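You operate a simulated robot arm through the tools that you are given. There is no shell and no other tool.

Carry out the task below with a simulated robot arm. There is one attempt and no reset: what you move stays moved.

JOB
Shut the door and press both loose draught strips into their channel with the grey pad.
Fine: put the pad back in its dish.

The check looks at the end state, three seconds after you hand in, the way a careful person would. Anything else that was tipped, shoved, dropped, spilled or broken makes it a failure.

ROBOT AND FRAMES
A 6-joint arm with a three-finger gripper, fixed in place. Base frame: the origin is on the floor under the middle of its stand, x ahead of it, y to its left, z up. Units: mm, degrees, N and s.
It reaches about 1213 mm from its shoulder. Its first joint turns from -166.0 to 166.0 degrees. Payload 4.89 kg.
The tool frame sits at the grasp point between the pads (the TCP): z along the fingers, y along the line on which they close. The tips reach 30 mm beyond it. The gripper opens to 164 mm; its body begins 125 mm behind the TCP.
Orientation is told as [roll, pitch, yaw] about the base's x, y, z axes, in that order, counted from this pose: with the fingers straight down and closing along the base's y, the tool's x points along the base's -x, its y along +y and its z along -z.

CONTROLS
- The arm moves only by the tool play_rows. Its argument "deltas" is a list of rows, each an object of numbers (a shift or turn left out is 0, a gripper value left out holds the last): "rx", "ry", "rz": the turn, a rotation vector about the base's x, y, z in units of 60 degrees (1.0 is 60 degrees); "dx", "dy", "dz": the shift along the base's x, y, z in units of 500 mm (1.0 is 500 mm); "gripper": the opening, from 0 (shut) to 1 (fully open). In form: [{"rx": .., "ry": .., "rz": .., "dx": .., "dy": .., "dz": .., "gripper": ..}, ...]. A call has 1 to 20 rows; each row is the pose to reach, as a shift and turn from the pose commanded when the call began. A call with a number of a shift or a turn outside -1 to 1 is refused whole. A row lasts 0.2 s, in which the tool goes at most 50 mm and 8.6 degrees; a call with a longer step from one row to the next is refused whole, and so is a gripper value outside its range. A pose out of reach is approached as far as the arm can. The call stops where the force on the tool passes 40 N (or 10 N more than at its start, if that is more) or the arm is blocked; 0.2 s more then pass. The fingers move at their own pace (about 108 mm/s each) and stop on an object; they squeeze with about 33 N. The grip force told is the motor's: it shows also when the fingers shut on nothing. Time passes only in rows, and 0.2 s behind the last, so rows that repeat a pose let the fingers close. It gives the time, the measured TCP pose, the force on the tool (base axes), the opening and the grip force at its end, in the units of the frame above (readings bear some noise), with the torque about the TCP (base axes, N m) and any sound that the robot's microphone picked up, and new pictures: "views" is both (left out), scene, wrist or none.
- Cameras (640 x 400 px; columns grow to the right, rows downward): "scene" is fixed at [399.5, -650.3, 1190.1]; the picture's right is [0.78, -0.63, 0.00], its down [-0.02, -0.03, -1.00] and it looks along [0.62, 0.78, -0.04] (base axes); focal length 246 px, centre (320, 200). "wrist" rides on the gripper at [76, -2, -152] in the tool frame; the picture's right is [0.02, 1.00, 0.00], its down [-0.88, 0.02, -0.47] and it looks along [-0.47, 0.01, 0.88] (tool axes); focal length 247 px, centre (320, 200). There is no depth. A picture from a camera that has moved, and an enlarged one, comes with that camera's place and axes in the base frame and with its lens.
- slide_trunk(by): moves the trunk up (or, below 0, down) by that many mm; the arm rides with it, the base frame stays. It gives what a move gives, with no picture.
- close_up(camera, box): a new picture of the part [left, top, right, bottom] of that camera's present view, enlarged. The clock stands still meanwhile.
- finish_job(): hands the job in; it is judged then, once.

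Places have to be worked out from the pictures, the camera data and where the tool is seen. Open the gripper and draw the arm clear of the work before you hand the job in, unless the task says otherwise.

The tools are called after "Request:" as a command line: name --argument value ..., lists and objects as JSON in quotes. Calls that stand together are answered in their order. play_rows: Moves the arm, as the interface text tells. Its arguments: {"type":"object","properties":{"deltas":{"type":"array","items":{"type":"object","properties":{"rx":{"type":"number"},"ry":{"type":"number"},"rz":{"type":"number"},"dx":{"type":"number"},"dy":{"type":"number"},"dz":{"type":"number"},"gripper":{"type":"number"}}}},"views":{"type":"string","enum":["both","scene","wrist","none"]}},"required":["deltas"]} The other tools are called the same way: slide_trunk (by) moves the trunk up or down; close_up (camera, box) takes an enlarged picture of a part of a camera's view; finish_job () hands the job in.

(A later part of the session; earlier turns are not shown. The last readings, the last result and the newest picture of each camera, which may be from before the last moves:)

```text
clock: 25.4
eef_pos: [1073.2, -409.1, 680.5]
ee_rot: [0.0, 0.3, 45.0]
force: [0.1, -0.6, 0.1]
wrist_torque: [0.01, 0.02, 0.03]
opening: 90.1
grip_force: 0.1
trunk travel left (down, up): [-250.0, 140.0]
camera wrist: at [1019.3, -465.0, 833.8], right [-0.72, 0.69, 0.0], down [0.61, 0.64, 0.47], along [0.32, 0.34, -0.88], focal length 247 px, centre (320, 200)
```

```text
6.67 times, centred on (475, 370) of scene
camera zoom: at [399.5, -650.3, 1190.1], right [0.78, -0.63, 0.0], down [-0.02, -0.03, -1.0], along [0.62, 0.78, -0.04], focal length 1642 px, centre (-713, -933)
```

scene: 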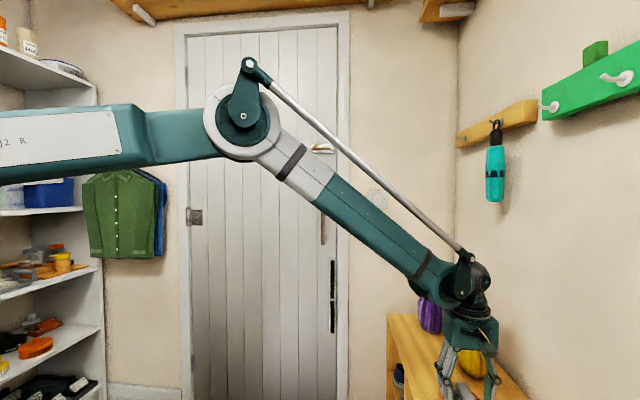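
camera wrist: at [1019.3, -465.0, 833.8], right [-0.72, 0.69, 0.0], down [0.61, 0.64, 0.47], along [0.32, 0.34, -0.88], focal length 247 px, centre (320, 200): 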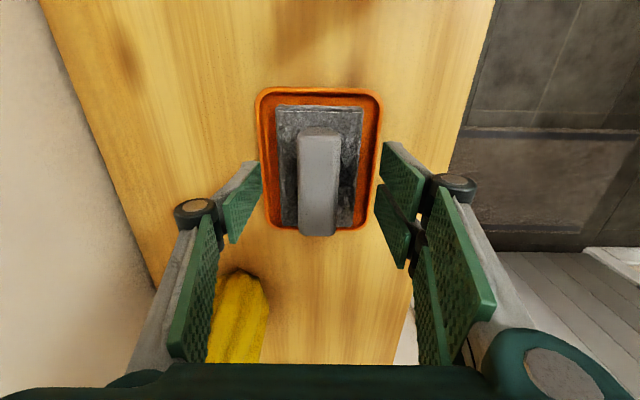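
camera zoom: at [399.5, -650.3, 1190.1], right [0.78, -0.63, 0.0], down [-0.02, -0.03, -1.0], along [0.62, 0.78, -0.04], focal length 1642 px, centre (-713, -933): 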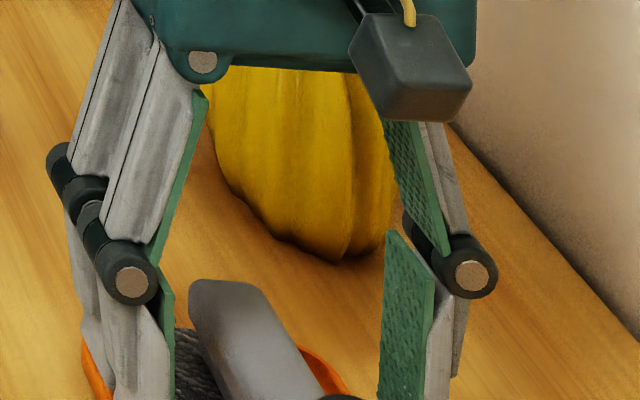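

Handle centred between the fingers, no contact yet. I go 3 mm lower and close on the handle.

Request:
play_rows --deltas '[{"dz": -0.006}, {"dz": -0.006, "gripper": 0.1}, {"dz": -0.006, "gripper": 0.0}, {"dz": -0.006, "gripper": 0.0}, {"dz": -0.006, "gripper": 0.0}, {"dz": -0.006, "gripper": 0.0}]' --views "both"

Request:
close_up --camera "wrist" --box '[220, 80, 420, 270]'

```text
clock: 26.8
eef_pos: [1073.1, -411.6, 679.0]
ee_rot: [0.0, 0.2, 45.0]
force: [-0.8, 1.0, -0.1]
wrist_torque: [-0.01, -0.02, -0.01]
opening: 28.9
grip_force: 33.0
trunk travel left (down, up): [-250.0, 140.0]
camera wrist: at [1019.2, -464.8, 830.9], right [-0.72, 0.69, 0.0], down [0.61, 0.64, 0.47], along [0.32, 0.34, -0.88], focal length 247 px, centre (320, 200)
```

scene: 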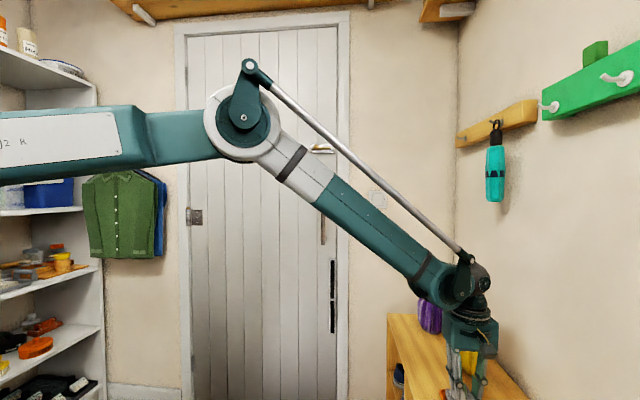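
wrist: 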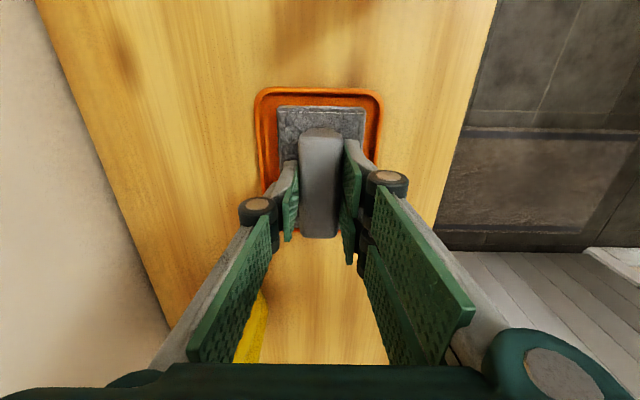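

```text
2.11 times, centred on (320, 175) of wrist
camera zoom: at [1019.2, -464.8, 830.9], right [-0.72, 0.69, 0.0], down [0.61, 0.64, 0.47], along [0.32, 0.34, -0.88], focal length 520 px, centre (320, 253)
```

zoom: 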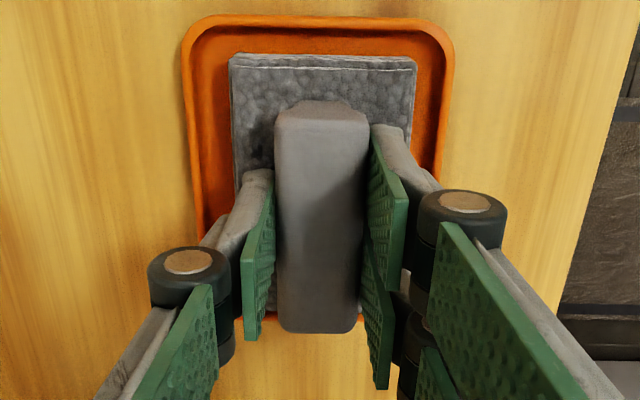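

Gripped at 28.9 mm with 33 N. I note this grasp pose (1073, -411, 678, yaw 45) for the return and lift straight up.

Request:
play_rows --deltas '[{"dz": 0.02}, {"dz": 0.05}, {"dz": 0.09}, {"dz": 0.14}, {"dz": 0.2}, {"dz": 0.26}, {"dz": 0.32}, {"dz": 0.32}]' --views "both"

Request:
close_up --camera "wrist" --box '[220, 60, 420, 270]'

Request:
close_up --camera "scene" --box '[420, 260, 540, 400]'

```text
clock: 28.6
eef_pos: [1071.7, -409.5, 838.9]
ee_rot: [0.0, 0.1, 45.0]
force: [-0.7, 0.6, -0.3]
wrist_torque: [-0.03, -0.03, 0.0]
opening: 29.2
grip_force: 32.9
trunk travel left (down, up): [-250.0, 140.0]
camera wrist: at [1019.2, -463.9, 992.2], right [-0.72, 0.69, 0.0], down [0.61, 0.64, 0.47], along [0.33, 0.34, -0.88], focal length 247 px, centre (320, 200)
```

scene: 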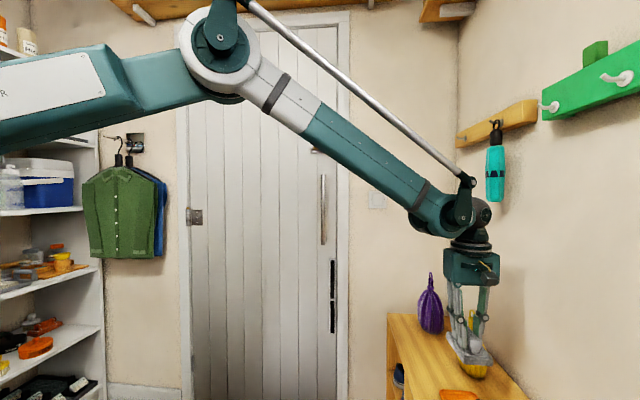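
wrist: 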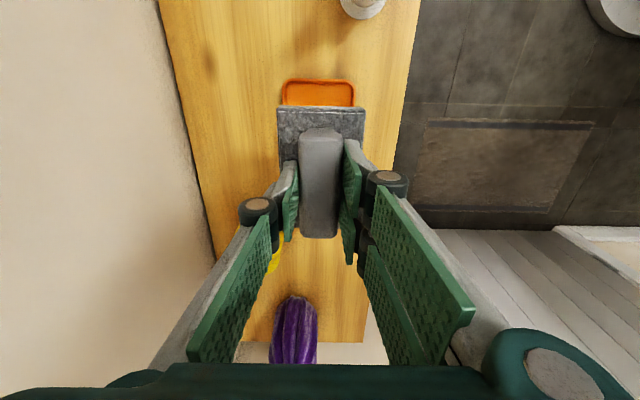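

```text
1.90 times, centred on (320, 165) of wrist
camera zoom: at [1019.2, -463.9, 992.2], right [-0.72, 0.69, 0.0], down [0.61, 0.64, 0.47], along [0.33, 0.34, -0.88], focal length 470 px, centre (320, 267)
```

zoom: 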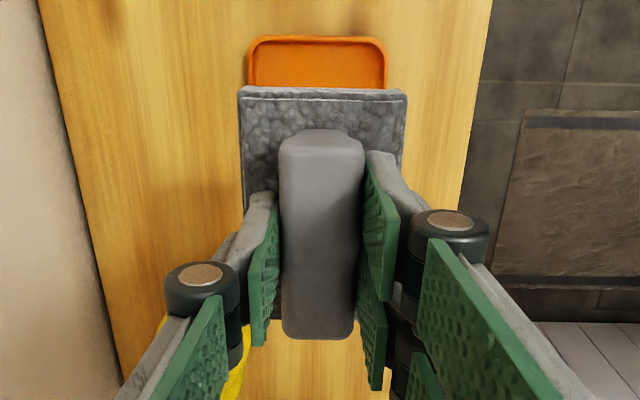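

```text
2.86 times, centred on (480, 330) of scene
camera zoom: at [399.5, -650.3, 1190.1], right [0.78, -0.63, 0.0], down [-0.02, -0.03, -1.0], along [0.62, 0.78, -0.04], focal length 704 px, centre (-137, -171)
```

zoom: 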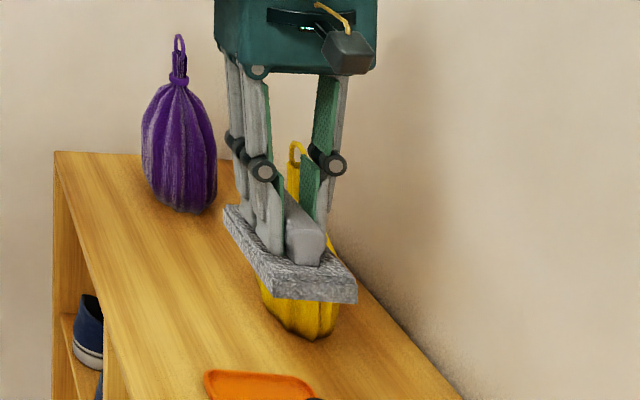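

The pad is held squarely and the dish stayed put. Before turning the tool level I study the wrist's build, since its forward tilt was limited earlier.

Request:
close_up --camera "scene" --box '[380, 150, 540, 290]'

Request:
close_up --camera "scene" --box '[0, 0, 320, 200]'

```text
2.86 times, centred on (460, 220) of scene
camera zoom: at [399.5, -650.3, 1190.1], right [0.78, -0.63, 0.0], down [-0.02, -0.03, -1.0], along [0.62, 0.78, -0.04], focal length 704 px, centre (-80, 143)
```

zoom: 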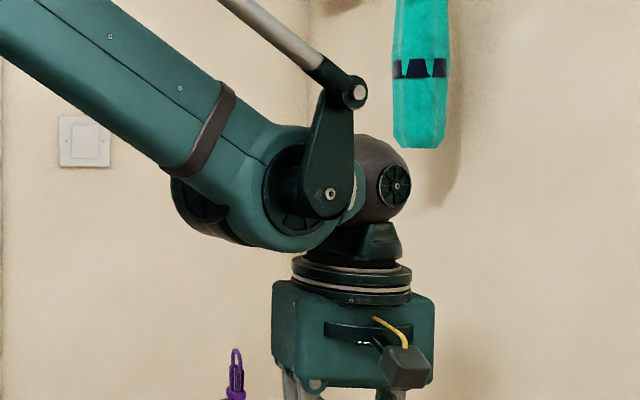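

```text
2.00 times, centred on (160, 100) of scene
camera zoom: at [399.5, -650.3, 1190.1], right [0.78, -0.63, 0.0], down [-0.02, -0.03, -1.0], along [0.62, 0.78, -0.04], focal length 493 px, centre (640, 400)
```

zoom: 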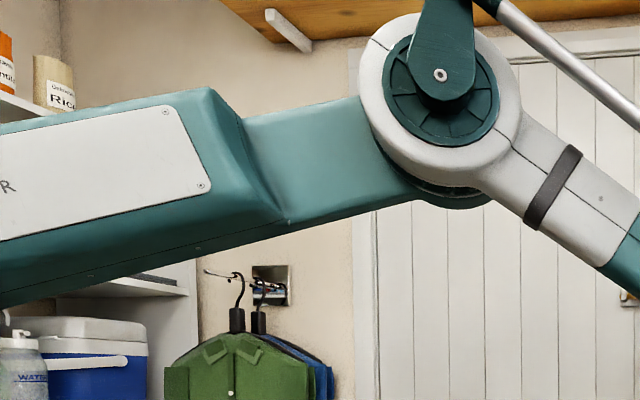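

The wrist's forward-tilt limit comes from its pitch joint, so to press level against the door I need the wrist in its other branch: swing the tool sideways to +y, slightly past level, then roll it round to face the door. First I carry the pad to open space, upright, yaw back to 0.

Request:
play_rows --deltas '[{"dx": -0.042, "dy": 0.072, "dz": 0.0, "rz": -0.0577}, {"dx": -0.084, "dy": 0.145, "dz": 0.0, "rz": -0.115}, {"dx": -0.126, "dy": 0.217, "dz": 0.0, "rz": -0.173}, {"dx": -0.167, "dy": 0.289, "dz": -0.01, "rz": -0.231}, {"dx": -0.209, "dy": 0.362, "dz": -0.02, "rz": -0.288}, {"dx": -0.251, "dy": 0.434, "dz": -0.03, "rz": -0.346}, {"dx": -0.293, "dy": 0.506, "dz": -0.04, "rz": -0.404}, {"dx": -0.335, "dy": 0.578, "dz": -0.05, "rz": -0.462}, {"dx": -0.377, "dy": 0.651, "dz": -0.06, "rz": -0.519}, {"dx": -0.418, "dy": 0.723, "dz": -0.07, "rz": -0.577}, {"dx": -0.46, "dy": 0.795, "dz": -0.08, "rz": -0.635}, {"dx": -0.502, "dy": 0.868, "dz": -0.09, "rz": -0.692}, {"dx": -0.544, "dy": 0.94, "dz": -0.1, "rz": -0.75}, {"dx": -0.544, "dy": 0.94, "dz": -0.1, "rz": -0.75}]' --views "both"

Request:
close_up --camera "scene" --box '[120, 60, 360, 330]'

```text
clock: 31.6
eef_pos: [799.0, 60.7, 786.6]
ee_rot: [0.0, 0.2, 0.0]
force: [-0.1, -0.4, -0.4]
wrist_torque: [-0.04, 0.01, -0.02]
opening: 29.1
grip_force: 33.1
trunk travel left (down, up): [-250.0, 140.0]
camera wrist: at [723.2, 59.9, 940.4], right [-0.02, 1.0, 0.0], down [0.88, 0.02, 0.47], along [0.47, 0.01, -0.88], focal length 247 px, centre (320, 200)
```

scene: 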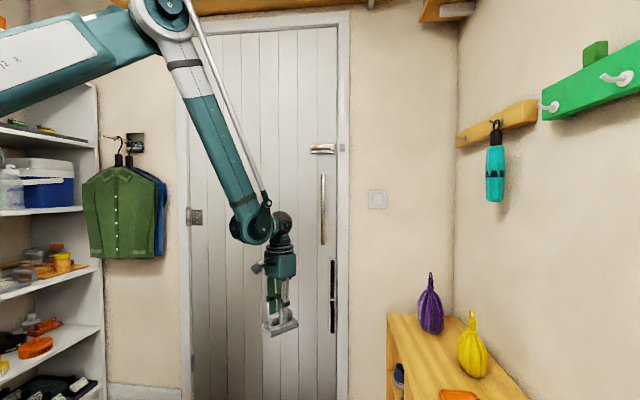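
wrist: 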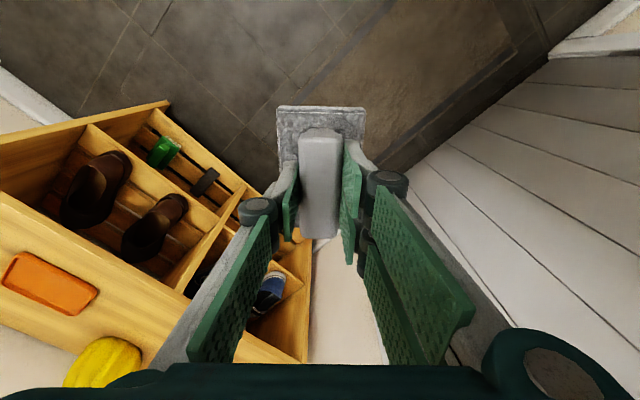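

```text
1.48 times, centred on (240, 195) of scene
camera zoom: at [399.5, -650.3, 1190.1], right [0.78, -0.63, 0.0], down [-0.02, -0.03, -1.0], along [0.62, 0.78, -0.04], focal length 365 px, centre (438, 207)
```

zoom: 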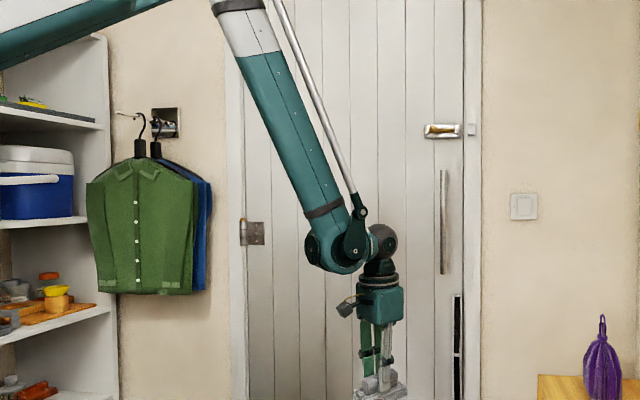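

The wrist ball sits about 293 mm behind the TCP. I now swing the tool sideways toward +y about that wrist centre, 60° in this call.

Request:
play_rows --deltas '[{"dy": 0.0816, "dz": 0.0057, "rx": 0.1333}, {"dy": 0.1615, "dz": 0.0227, "rx": 0.2667}, {"dy": 0.2384, "dz": 0.0507, "rx": 0.4}, {"dy": 0.3105, "dz": 0.089, "rx": 0.5333}, {"dy": 0.3767, "dz": 0.1371, "rx": 0.6667}, {"dy": 0.4355, "dz": 0.1939, "rx": 0.8}, {"dy": 0.4858, "dz": 0.2583, "rx": 0.9333}, {"dy": 0.5075, "dz": 0.293, "rx": 1.0}]' --views "both"

```text
clock: 33.4
eef_pos: [799.3, 313.8, 935.2]
ee_rot: [60.2, 0.1, 0.0]
force: [0.2, 1.1, -0.2]
wrist_torque: [0.0, 0.03, 0.04]
opening: 29.4
grip_force: 32.7
trunk travel left (down, up): [-250.0, 140.0]
camera wrist: at [722.7, 180.7, 1010.5], right [-0.02, 0.5, 0.87], down [0.88, -0.4, 0.25], along [0.47, 0.77, -0.43], focal length 247 px, centre (320, 200)
```

scene: 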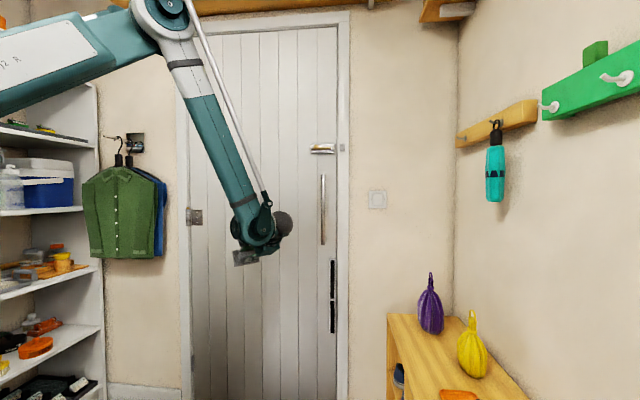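
wrist: 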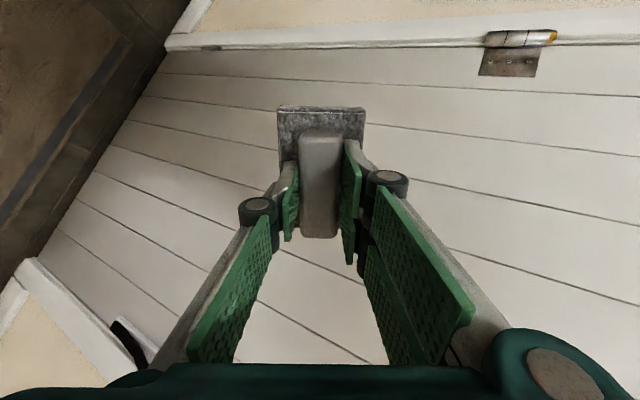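

The swing worked with the forearm unmoved, so +y is this wrist's natural side. I look closely at the wrist to locate its pitch axis relative to the ball before going through level.

Request:
close_up --camera "scene" --box '[130, 0, 330, 300]'

Request:
close_up --camera "scene" --box '[215, 180, 315, 280]'

```text
1.33 times, centred on (230, 150) of scene
camera zoom: at [399.5, -650.3, 1190.1], right [0.78, -0.63, 0.0], down [-0.02, -0.03, -1.0], along [0.62, 0.78, -0.04], focal length 328 px, centre (440, 267)
```

zoom: 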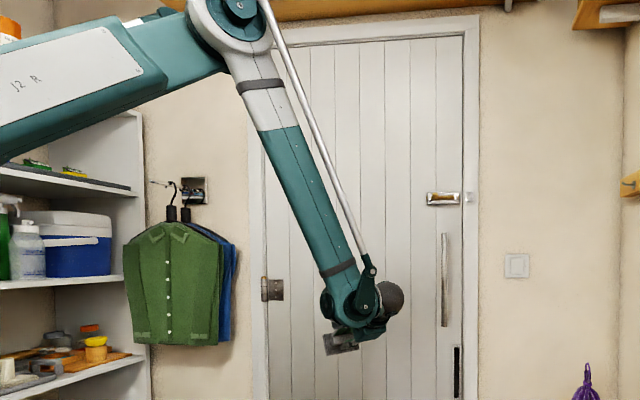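

```text
4.00 times, centred on (265, 230) of scene
camera zoom: at [399.5, -650.3, 1190.1], right [0.78, -0.63, 0.0], down [-0.02, -0.03, -1.0], along [0.62, 0.78, -0.04], focal length 985 px, centre (540, 80)
```

zoom: 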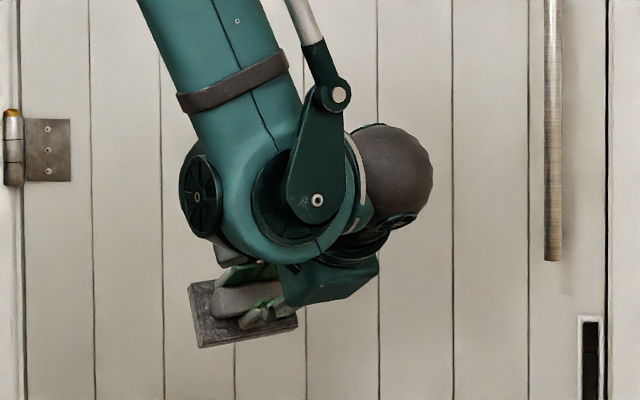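

The wrist pitch axis, roll axis and ball look to lie in one plane through the arm (no big side offset). I shift the arm farther out and up first, which gives the pitch joint more room for the turnover.

Request:
play_rows --deltas '[{"dx": 0.053, "dy": -0.033, "dz": 0.05}, {"dx": 0.107, "dy": -0.067, "dz": 0.1}, {"dx": 0.16, "dy": -0.1, "dz": 0.15}, {"dx": 0.213, "dy": -0.133, "dz": 0.2}, {"dx": 0.267, "dy": -0.167, "dz": 0.25}, {"dx": 0.32, "dy": -0.2, "dz": 0.3}, {"dx": 0.32, "dy": -0.2, "dz": 0.3}]' --views "both"

```text
clock: 35.0
eef_pos: [961.0, 211.4, 1085.3]
ee_rot: [60.0, 0.1, 0.2]
force: [0.5, -0.2, -0.5]
wrist_torque: [-0.03, -0.02, 0.0]
opening: 29.2
grip_force: 32.8
trunk travel left (down, up): [-250.0, 140.0]
camera wrist: at [883.9, 79.2, 1160.9], right [-0.02, 0.5, 0.87], down [0.88, -0.4, 0.25], along [0.47, 0.77, -0.43], focal length 247 px, centre (320, 200)
```

scene: 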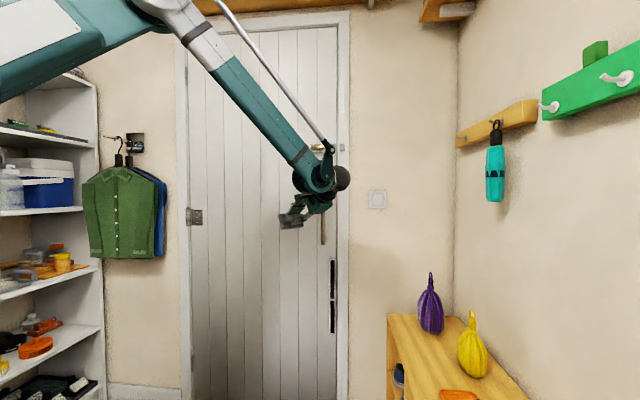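
wrist: 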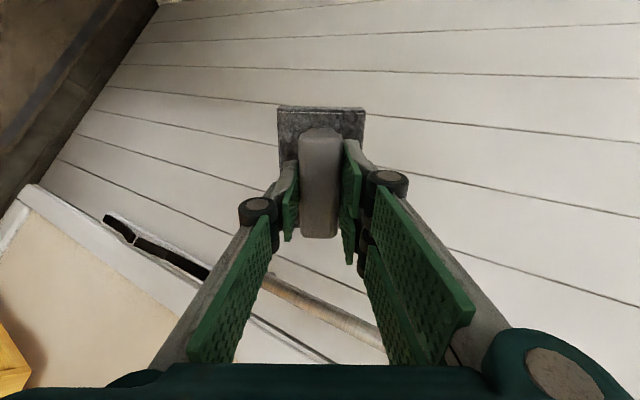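

Now I turn the tool through level toward +y (aiming a little forward) and about 10° above, carrying the TCP round the wrist centre.

Request:
play_rows --deltas '[{"dx": 0.0095, "dy": 0.0358, "dz": 0.0735, "rx": 0.1333, "ry": -0.001, "rz": -0.0167}, {"dx": 0.0199, "dy": 0.0608, "dz": 0.1512, "rx": 0.2667, "ry": -0.0047, "rz": -0.0333}, {"dx": 0.0305, "dy": 0.0745, "dz": 0.2318, "rx": 0.4, "ry": -0.0105, "rz": -0.05}, {"dx": 0.0408, "dy": 0.0768, "dz": 0.3134, "rx": 0.5333, "ry": -0.0186, "rz": -0.0667}, {"dx": 0.0403, "dy": 0.0682, "dz": 0.3947, "rx": 0.6667, "ry": -0.0233, "rz": -0.0667}, {"dx": 0.0403, "dy": 0.0682, "dz": 0.3947, "rx": 0.6667, "ry": -0.0233, "rz": -0.0667}, {"dx": 0.0403, "dy": 0.0682, "dz": 0.3947, "rx": 0.6667, "ry": -0.0233, "rz": -0.0667}]' --views "both"

Request:
close_up --camera "scene" --box '[250, 100, 370, 250]'

```text
clock: 36.6
eef_pos: [981.2, 248.6, 1282.7]
ee_rot: [100.1, 0.0, -4.0]
force: [-1.0, -0.6, 0.2]
wrist_torque: [-0.04, 0.02, -0.06]
opening: 29.4
grip_force: 32.9
trunk travel left (down, up): [-250.0, 140.0]
camera wrist: at [892.7, 104.6, 1255.0], right [-0.03, -0.17, 0.98], down [0.85, -0.53, -0.06], along [0.53, 0.83, 0.16], focal length 247 px, centre (320, 200)
```

scene: 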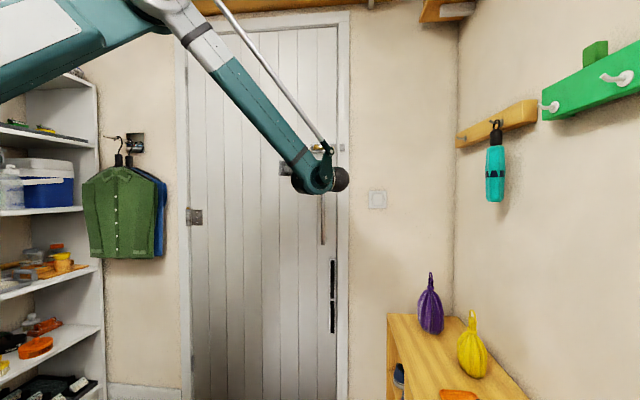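
wrist: 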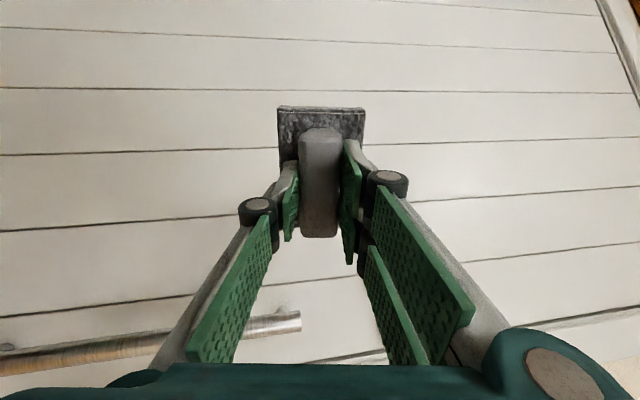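

```text
2.67 times, centred on (310, 175) of scene
camera zoom: at [399.5, -650.3, 1190.1], right [0.78, -0.63, 0.0], down [-0.02, -0.03, -1.0], along [0.62, 0.78, -0.04], focal length 657 px, centre (347, 267)
```

zoom: 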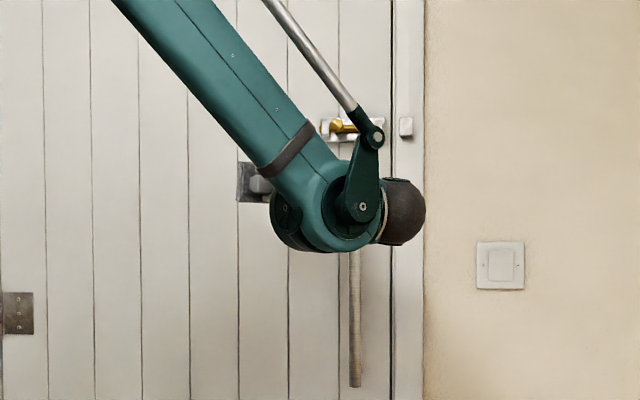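

The tool went through level smoothly with the wrist crank unmoved, so the wrist is now in its other branch. Next I roll about the sideways axis (first 45° of 90°), moving the lean from upward to forward.

Request:
play_rows --deltas '[{"dx": 0.012, "dy": 0.0, "dz": -0.002, "rx": 0.0087, "ry": 0.1247}, {"dx": 0.024, "dy": -0.001, "dz": -0.006, "rx": 0.0174, "ry": 0.2494}, {"dx": 0.036, "dy": -0.002, "dz": -0.011, "rx": 0.0262, "ry": 0.3741}, {"dx": 0.048, "dy": -0.003, "dz": -0.017, "rx": 0.0349, "ry": 0.4988}, {"dx": 0.06, "dy": -0.004, "dz": -0.024, "rx": 0.0436, "ry": 0.6235}, {"dx": 0.072, "dy": -0.005, "dz": -0.03, "rx": 0.0523, "ry": 0.7482}, {"dx": 0.072, "dy": -0.005, "dz": -0.03, "rx": 0.0523, "ry": 0.7482}, {"dx": 0.072, "dy": -0.005, "dz": -0.03, "rx": 0.0523, "ry": 0.7482}]' --views "both"

Request:
close_up --camera "scene" --box '[220, 80, 400, 260]'

```text
clock: 38.4
eef_pos: [1016.5, 245.7, 1266.2]
ee_rot: [99.9, 44.9, -4.0]
force: [0.1, 0.3, -1.0]
wrist_torque: [-0.04, -0.02, 0.03]
opening: 28.9
grip_force: 33.4
trunk travel left (down, up): [-250.0, 140.0]
camera wrist: at [932.4, 102.2, 1300.9], right [0.67, -0.22, 0.71], down [0.54, -0.51, -0.67], along [0.51, 0.83, -0.22], focal length 247 px, centre (320, 200)
```

scene: 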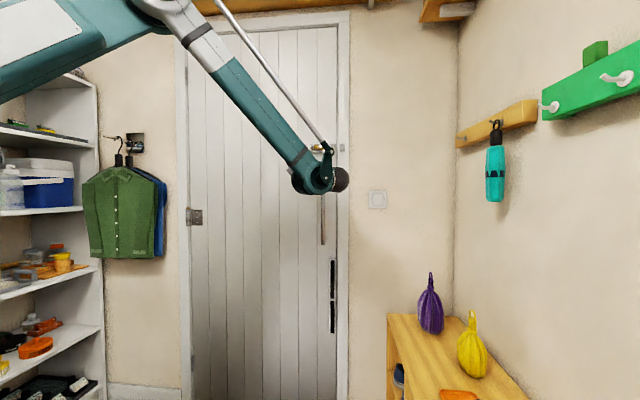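
wrist: 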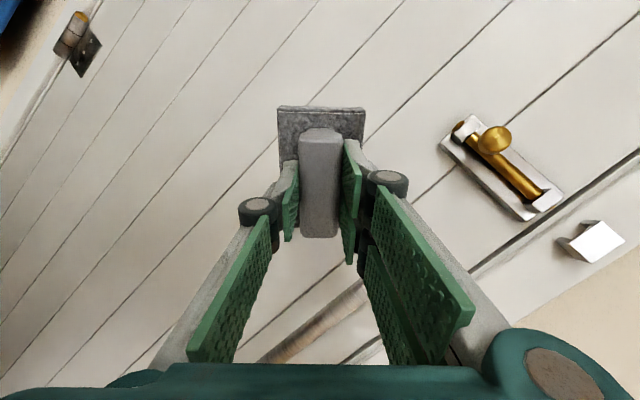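

```text
2.22 times, centred on (310, 170) of scene
camera zoom: at [399.5, -650.3, 1190.1], right [0.78, -0.63, 0.0], down [-0.02, -0.03, -1.0], along [0.62, 0.78, -0.04], focal length 547 px, centre (342, 267)
```

zoom: 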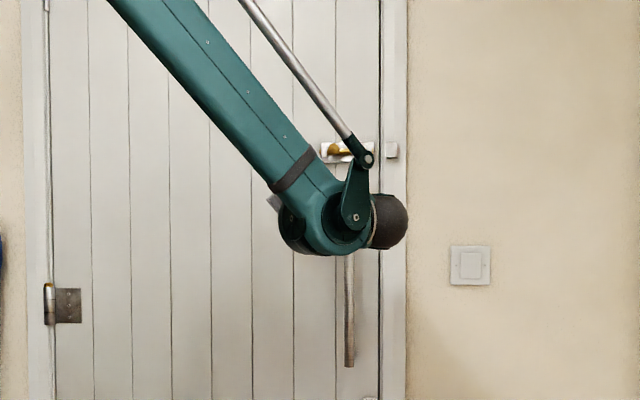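

The linkage keeps the wrist base level, so the earlier limit was really the forearm getting too steep; lowering the trunk will help. I draw back from the door while finishing the 90° roll.

Request:
play_rows --deltas '[{"dx": -0.03, "dy": -0.036, "dz": -0.012, "rx": 0.0087, "ry": 0.1247}, {"dx": -0.06, "dy": -0.071, "dz": -0.024, "rx": 0.0174, "ry": 0.2494}, {"dx": -0.091, "dy": -0.107, "dz": -0.036, "rx": 0.0262, "ry": 0.3741}, {"dx": -0.121, "dy": -0.143, "dz": -0.048, "rx": 0.0349, "ry": 0.4988}, {"dx": -0.152, "dy": -0.178, "dz": -0.06, "rx": 0.0436, "ry": 0.6235}, {"dx": -0.182, "dy": -0.214, "dz": -0.072, "rx": 0.0523, "ry": 0.7482}, {"dx": -0.182, "dy": -0.214, "dz": -0.072, "rx": 0.0523, "ry": 0.7482}]' --views "both"

Request:
close_up --camera "scene" --box '[180, 80, 360, 260]'

```text
clock: 40.0
eef_pos: [923.8, 139.7, 1230.4]
ee_rot: [-74.6, 89.8, -178.7]
force: [-0.8, -0.5, -0.5]
wrist_torque: [-0.05, 0.01, -0.02]
opening: 29.0
grip_force: 33.2
trunk travel left (down, up): [-250.0, 140.0]
camera wrist: at [886.0, -8.3, 1307.3], right [0.97, -0.24, 0.02], down [-0.1, -0.46, -0.88], along [0.22, 0.85, -0.47], focal length 247 px, centre (320, 200)
```

scene: 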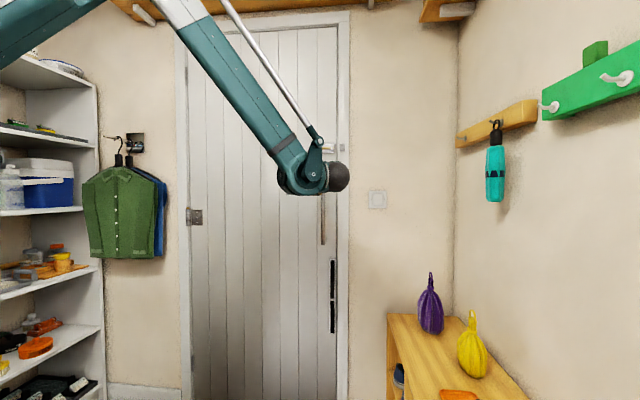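
wrist: 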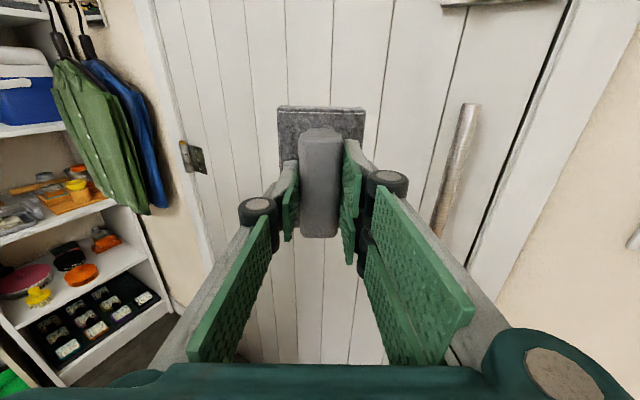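

```text
2.22 times, centred on (270, 170) of scene
camera zoom: at [399.5, -650.3, 1190.1], right [0.78, -0.63, 0.0], down [-0.02, -0.03, -1.0], along [0.62, 0.78, -0.04], focal length 547 px, centre (431, 267)
```

zoom: 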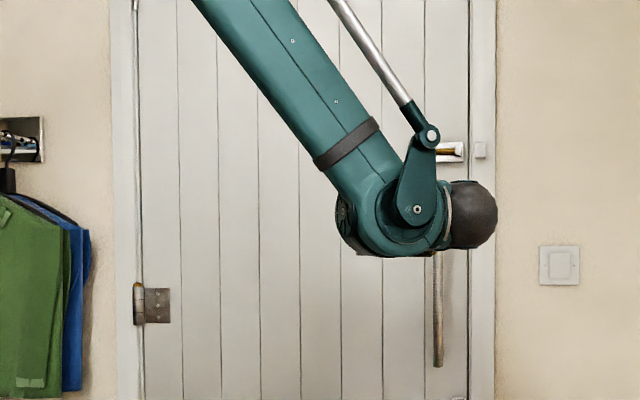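

The tool is now near level with the camera on top. I lower the trunk in two steps so that low strip heights become comfortable for the forearm.

Request:
slide_trunk --by -120

```text
clock: 41.5
eef_pos: [925.7, 139.4, 1110.9]
ee_rot: [135.1, 90.0, 31.1]
force: [-0.3, 1.1, -0.4]
wrist_torque: [-0.03, -0.01, -0.02]
opening: 29.3
grip_force: 32.7
trunk travel left (down, up): [-130.0, 260.0]
```

Request:
slide_trunk --by -110

```text
clock: 42.9
eef_pos: [925.9, 138.9, 1000.5]
ee_rot: [124.2, 89.9, 20.3]
force: [-0.4, 0.3, -0.8]
wrist_torque: [-0.02, 0.01, 0.0]
opening: 29.4
grip_force: 33.0
trunk travel left (down, up): [-20.0, 370.0]
```

Now I sweep the tool round to face the door squarely (azimuth 45°) while sinking to about z=850.

Request:
play_rows --deltas '[{"dx": 0.0606, "dy": -0.0186, "dz": -0.05, "rz": -0.1033}, {"dx": 0.1188, "dy": -0.0438, "dz": -0.1, "rz": -0.2067}, {"dx": 0.174, "dy": -0.075, "dz": -0.16, "rz": -0.31}, {"dx": 0.2254, "dy": -0.112, "dz": -0.22, "rz": -0.4133}, {"dx": 0.2726, "dy": -0.1542, "dz": -0.28, "rz": -0.5167}, {"dx": 0.2726, "dy": -0.1542, "dz": -0.3, "rz": -0.5167}, {"dx": 0.2726, "dy": -0.1542, "dz": -0.3, "rz": -0.5167}]' --views "both"

```text
clock: 44.5
eef_pos: [1061.6, 61.7, 849.8]
ee_rot: [111.9, 89.9, -23.1]
force: [0.1, 0.5, 0.3]
wrist_torque: [-0.05, 0.02, -0.03]
opening: 29.4
grip_force: 33.6
trunk travel left (down, up): [-20.0, 370.0]
camera wrist: at [952.2, -44.1, 926.3], right [0.71, -0.71, 0.02], down [-0.32, -0.35, -0.88], along [0.63, 0.61, -0.47], focal length 247 px, centre (320, 200)
```

scene: 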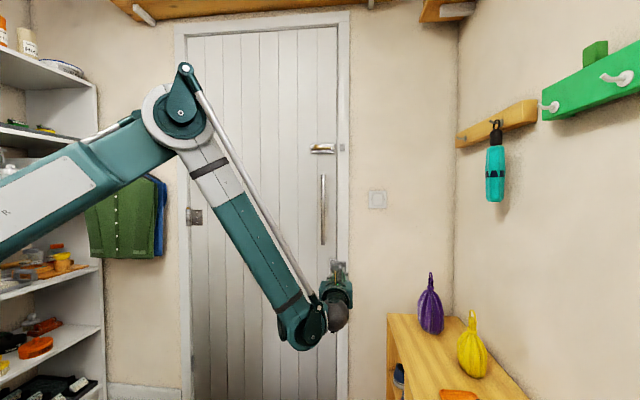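
wrist: 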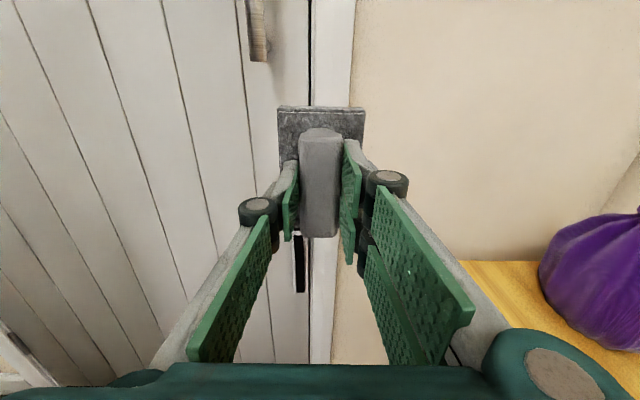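

The tool faces the door squarely, pad upright, at e1≈794, e2≈707. From two views the channel centre is at e2≈667, face e1≈1040, z 477–847, with the strip ends sticking out about 40 mm near z≈660; I line up on the upper strip's fixed end (z=800), pad still ~75 mm off the door.

Request:
play_rows --deltas '[{"dx": 0.025, "dy": 0.05, "dz": -0.03}, {"dx": 0.05, "dy": 0.1, "dz": -0.06}, {"dx": 0.075, "dy": 0.16, "dz": -0.08}, {"dx": 0.0934, "dy": 0.2064, "dz": -0.1}, {"dx": 0.0934, "dy": 0.2064, "dz": -0.1}, {"dx": 0.0934, "dy": 0.2064, "dz": -0.1}]' --views "both"

Request:
close_up --camera "scene" --box '[270, 210, 400, 350]'

Request:
close_up --camera "wrist" --box '[220, 60, 420, 340]'

```text
clock: 45.9
eef_pos: [1109.6, 164.4, 800.2]
ee_rot: [113.0, 90.1, -22.1]
force: [-0.4, 0.1, -1.3]
wrist_torque: [0.0, 0.0, -0.02]
opening: 29.2
grip_force: 32.9
trunk travel left (down, up): [-20.0, 370.0]
camera wrist: at [1000.1, 58.5, 876.3], right [0.71, -0.71, 0.02], down [-0.32, -0.35, -0.88], along [0.63, 0.62, -0.47], focal length 247 px, centre (320, 200)
```

scene: 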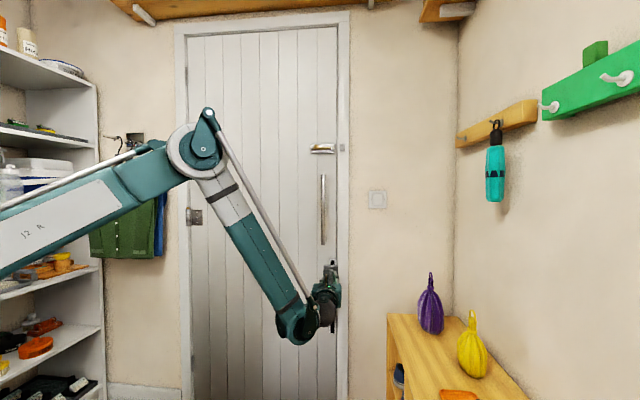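
wrist: 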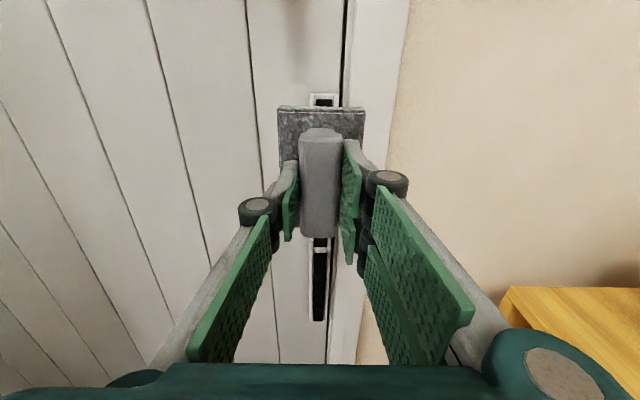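

```text
2.86 times, centred on (335, 280) of scene
camera zoom: at [399.5, -650.3, 1190.1], right [0.78, -0.63, 0.0], down [-0.02, -0.03, -1.0], along [0.62, 0.78, -0.04], focal length 704 px, centre (277, -29)
```

zoom: 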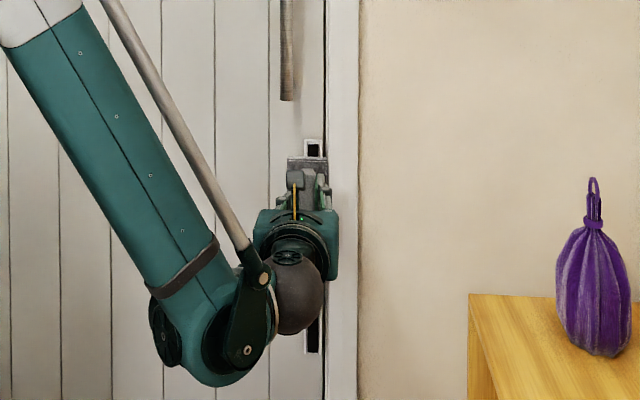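

```text
1.43 times, centred on (320, 200) of wrist
camera zoom: at [1000.1, 58.5, 876.3], right [0.71, -0.71, 0.02], down [-0.32, -0.35, -0.88], along [0.63, 0.62, -0.47], focal length 353 px, centre (320, 200)
```

zoom: 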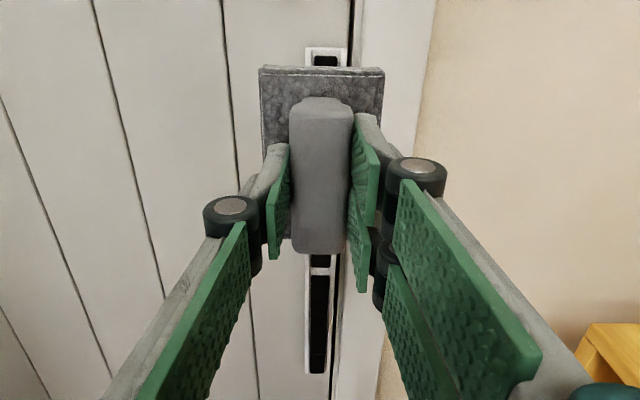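

The pad is centred on the channel (e2≈669, z 475–850). I push in slowly along e1 at z=800 until contact force builds.

Request:
play_rows --deltas '[{"dx": 0.0141, "dy": 0.0141}, {"dx": 0.0283, "dy": 0.0283}, {"dx": 0.0424, "dy": 0.0424}, {"dx": 0.0537, "dy": 0.0537}, {"dx": 0.0622, "dy": 0.0622}, {"dx": 0.0707, "dy": 0.0707}, {"dx": 0.0778, "dy": 0.0778}, {"dx": 0.0848, "dy": 0.0848}, {"dx": 0.0919, "dy": 0.0919}]' --views "both"

Request:
close_up --camera "wrist" --box '[220, 60, 420, 340]'

```text
clock: 47.9
eef_pos: [1154.4, 210.9, 799.7]
ee_rot: [137.5, 90.0, 2.4]
force: [0.3, -0.1, 0.1]
wrist_torque: [-0.04, 0.04, 0.01]
opening: 29.4
grip_force: 33.1
trunk travel left (down, up): [-20.0, 370.0]
camera wrist: at [1044.6, 105.1, 877.3], right [0.71, -0.71, 0.02], down [-0.32, -0.35, -0.88], along [0.63, 0.61, -0.47], focal length 247 px, centre (320, 200)
```

scene: 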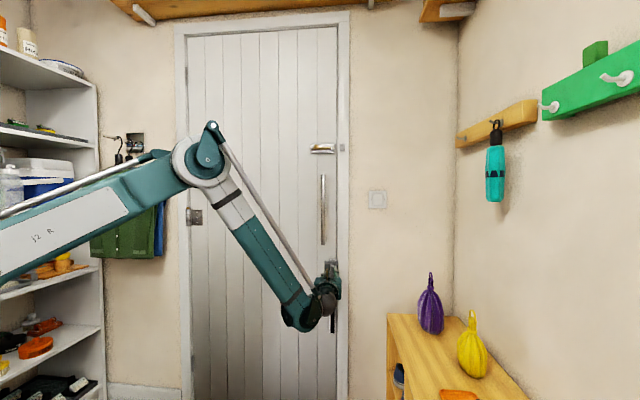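
wrist: 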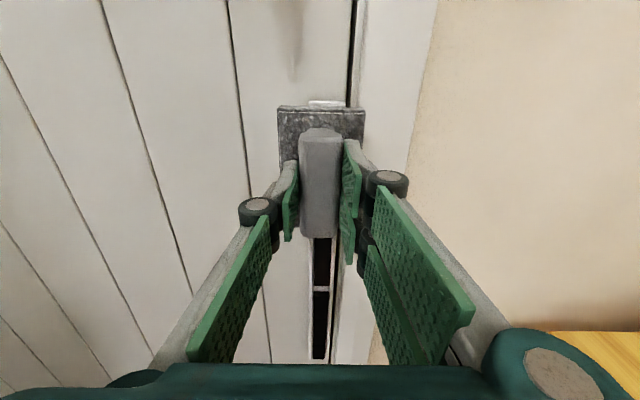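

```text
1.43 times, centred on (320, 200) of wrist
camera zoom: at [1044.6, 105.1, 877.3], right [0.71, -0.71, 0.02], down [-0.32, -0.35, -0.88], along [0.63, 0.61, -0.47], focal length 353 px, centre (320, 200)
```

zoom: 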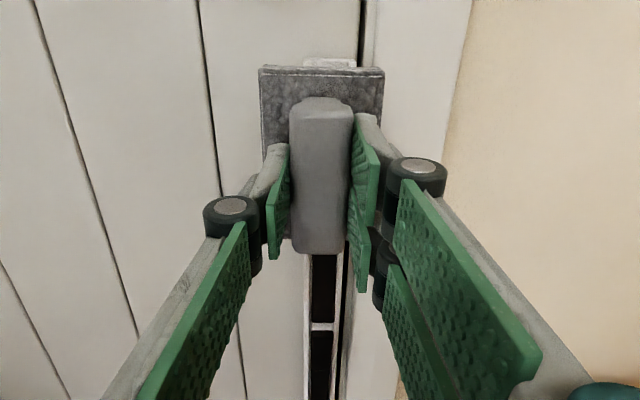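

TCP is at e1≈965 with no contact force yet. I continue in 3 mm steps.

Request:
play_rows --deltas '[{"dx": 0.0042, "dy": 0.0042}, {"dx": 0.0085, "dy": 0.0085}, {"dx": 0.0127, "dy": 0.0127}, {"dx": 0.017, "dy": 0.017}, {"dx": 0.0212, "dy": 0.0212}, {"dx": 0.0255, "dy": 0.0255}, {"dx": 0.0297, "dy": 0.0297}, {"dx": 0.0339, "dy": 0.0339}]' --views "wrist"

```text
clock: 49.7
eef_pos: [1170.4, 226.3, 800.7]
ee_rot: [177.3, 90.0, 42.2]
force: [-18.5, -16.1, 0.6]
wrist_torque: [-0.01, 0.01, 0.03]
opening: 28.8
grip_force: 33.0
trunk travel left (down, up): [-20.0, 370.0]
camera wrist: at [1061.5, 120.8, 878.0], right [0.71, -0.71, 0.02], down [-0.32, -0.35, -0.88], along [0.63, 0.62, -0.47], focal length 247 px, centre (320, 200)
```

wrist: 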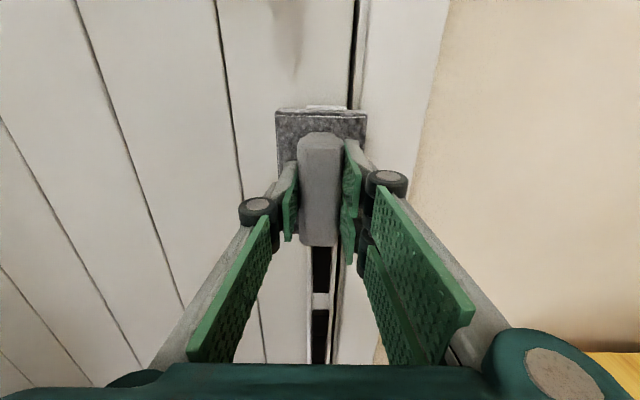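

Contact: about 25 N against the strip at TCP e1≈988, and the pad seems to have settled a few mm back against the fingertips. I press a bit further to seat this part fully.

Request:
play_rows --deltas '[{"dx": 0.002, "dy": 0.002}, {"dx": 0.004, "dy": 0.004}, {"dx": 0.006, "dy": 0.006}, {"dx": 0.008, "dy": 0.008}, {"dx": 0.01, "dy": 0.01}, {"dx": 0.012, "dy": 0.012}, {"dx": 0.012, "dy": 0.012}]' --views "both"

Request:
close_up --camera "wrist" --box '[220, 60, 420, 340]'

```text
clock: 50.1
eef_pos: [1170.8, 226.9, 800.2]
ee_rot: [160.1, 90.0, 25.0]
force: [-11.5, -8.5, 5.1]
wrist_torque: [0.13, -0.04, 0.03]
opening: 28.7
grip_force: 33.1
trunk travel left (down, up): [-20.0, 370.0]
stopped in row 2: the force on the tool passed its limit at 44 N (the readings are from after the stop); the commanded pose is now the measured one
camera wrist: at [1061.9, 121.0, 877.9], right [0.71, -0.71, 0.02], down [-0.32, -0.35, -0.88], along [0.63, 0.61, -0.47], focal length 247 px, centre (320, 200)
```

scene: 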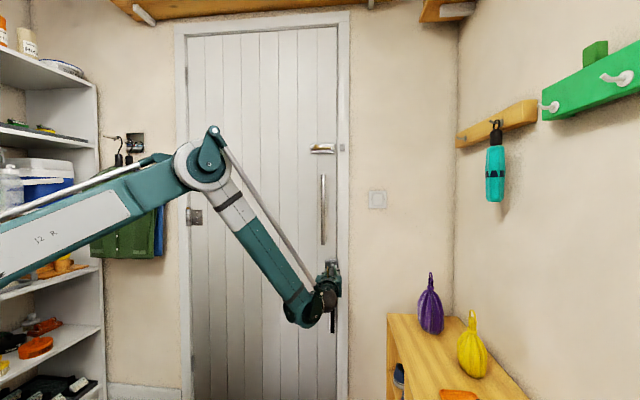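
wrist: 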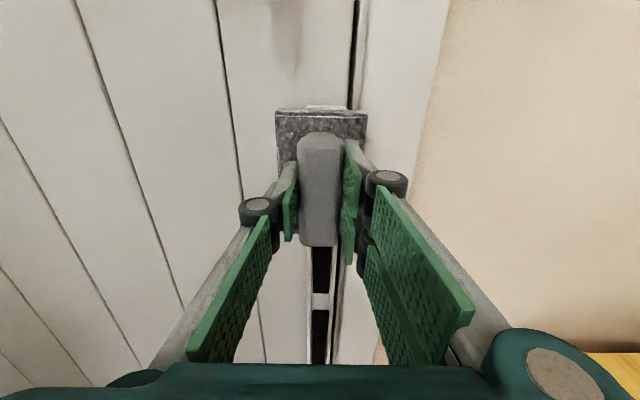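

```text
1.43 times, centred on (320, 200) of wrist
camera zoom: at [1061.9, 121.0, 877.9], right [0.71, -0.71, 0.02], down [-0.32, -0.35, -0.88], along [0.63, 0.61, -0.47], focal length 353 px, centre (320, 200)
```

zoom: 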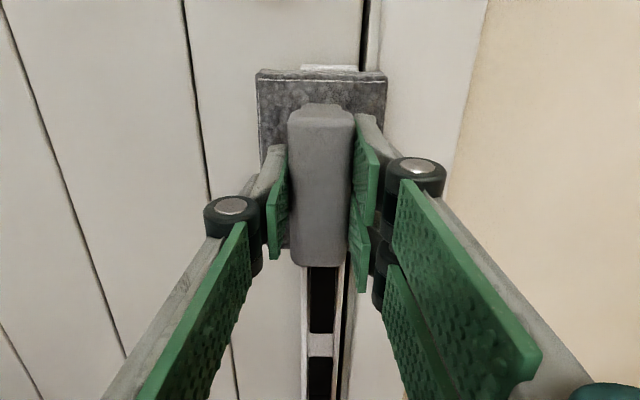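

44 N peak reached at z=800, so this length is firm. I back off 60 mm, drop 75 mm and press the next length at z≈725.

Request:
play_rows --deltas '[{"dx": -0.03, "dy": -0.03}, {"dx": -0.06, "dy": -0.06}, {"dx": -0.085, "dy": -0.085}, {"dx": -0.085, "dy": -0.085, "dz": -0.075}, {"dx": -0.085, "dy": -0.085, "dz": -0.15}, {"dx": -0.085, "dy": -0.085, "dz": -0.15}]' --views "both"

Request:
close_up --camera "wrist" --box '[220, 20, 420, 340]'

Request:
close_up --camera "scene" --box '[290, 230, 390, 350]'

```text
clock: 51.5
eef_pos: [1131.7, 186.6, 726.0]
ee_rot: [95.0, 90.0, -40.1]
force: [-0.9, -0.7, 0.3]
wrist_torque: [-0.1, 0.05, -0.04]
opening: 28.7
grip_force: 32.7
trunk travel left (down, up): [-20.0, 370.0]
camera wrist: at [1021.4, 79.8, 802.9], right [0.71, -0.71, 0.02], down [-0.32, -0.35, -0.88], along [0.63, 0.61, -0.47], focal length 247 px, centre (320, 200)
```

scene: 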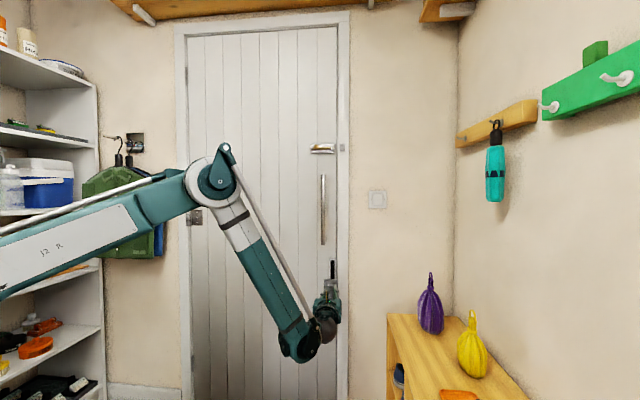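
wrist: 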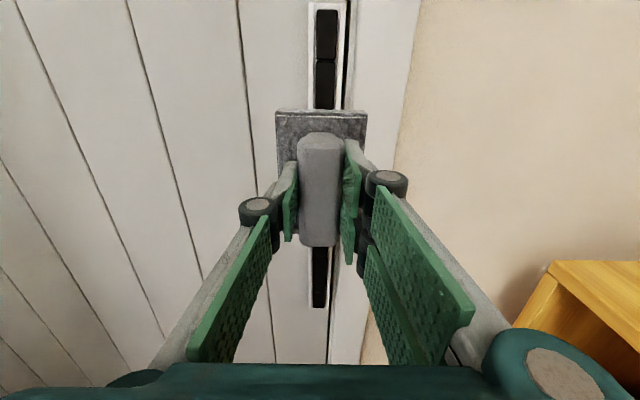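

```text
1.25 times, centred on (320, 180) of wrist
camera zoom: at [1021.4, 79.8, 802.9], right [0.71, -0.71, 0.02], down [-0.32, -0.35, -0.88], along [0.63, 0.61, -0.47], focal length 309 px, centre (320, 225)
```

zoom: 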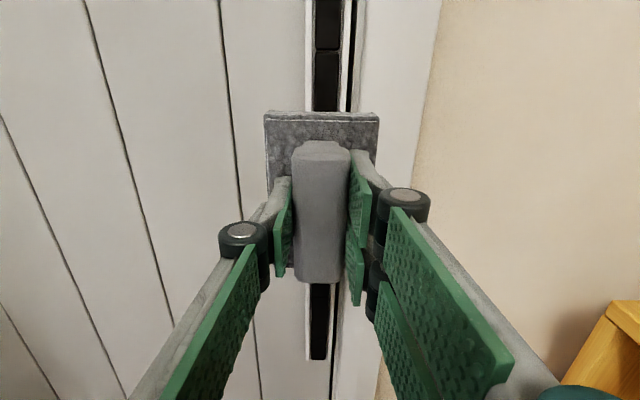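

```text
3.33 times, centred on (340, 290) of scene
camera zoom: at [399.5, -650.3, 1190.1], right [0.78, -0.63, 0.0], down [-0.02, -0.03, -1.0], along [0.62, 0.78, -0.04], focal length 821 px, centre (253, -100)
```

zoom: 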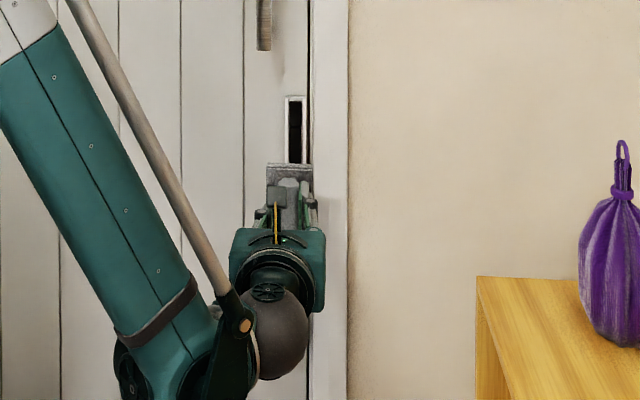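

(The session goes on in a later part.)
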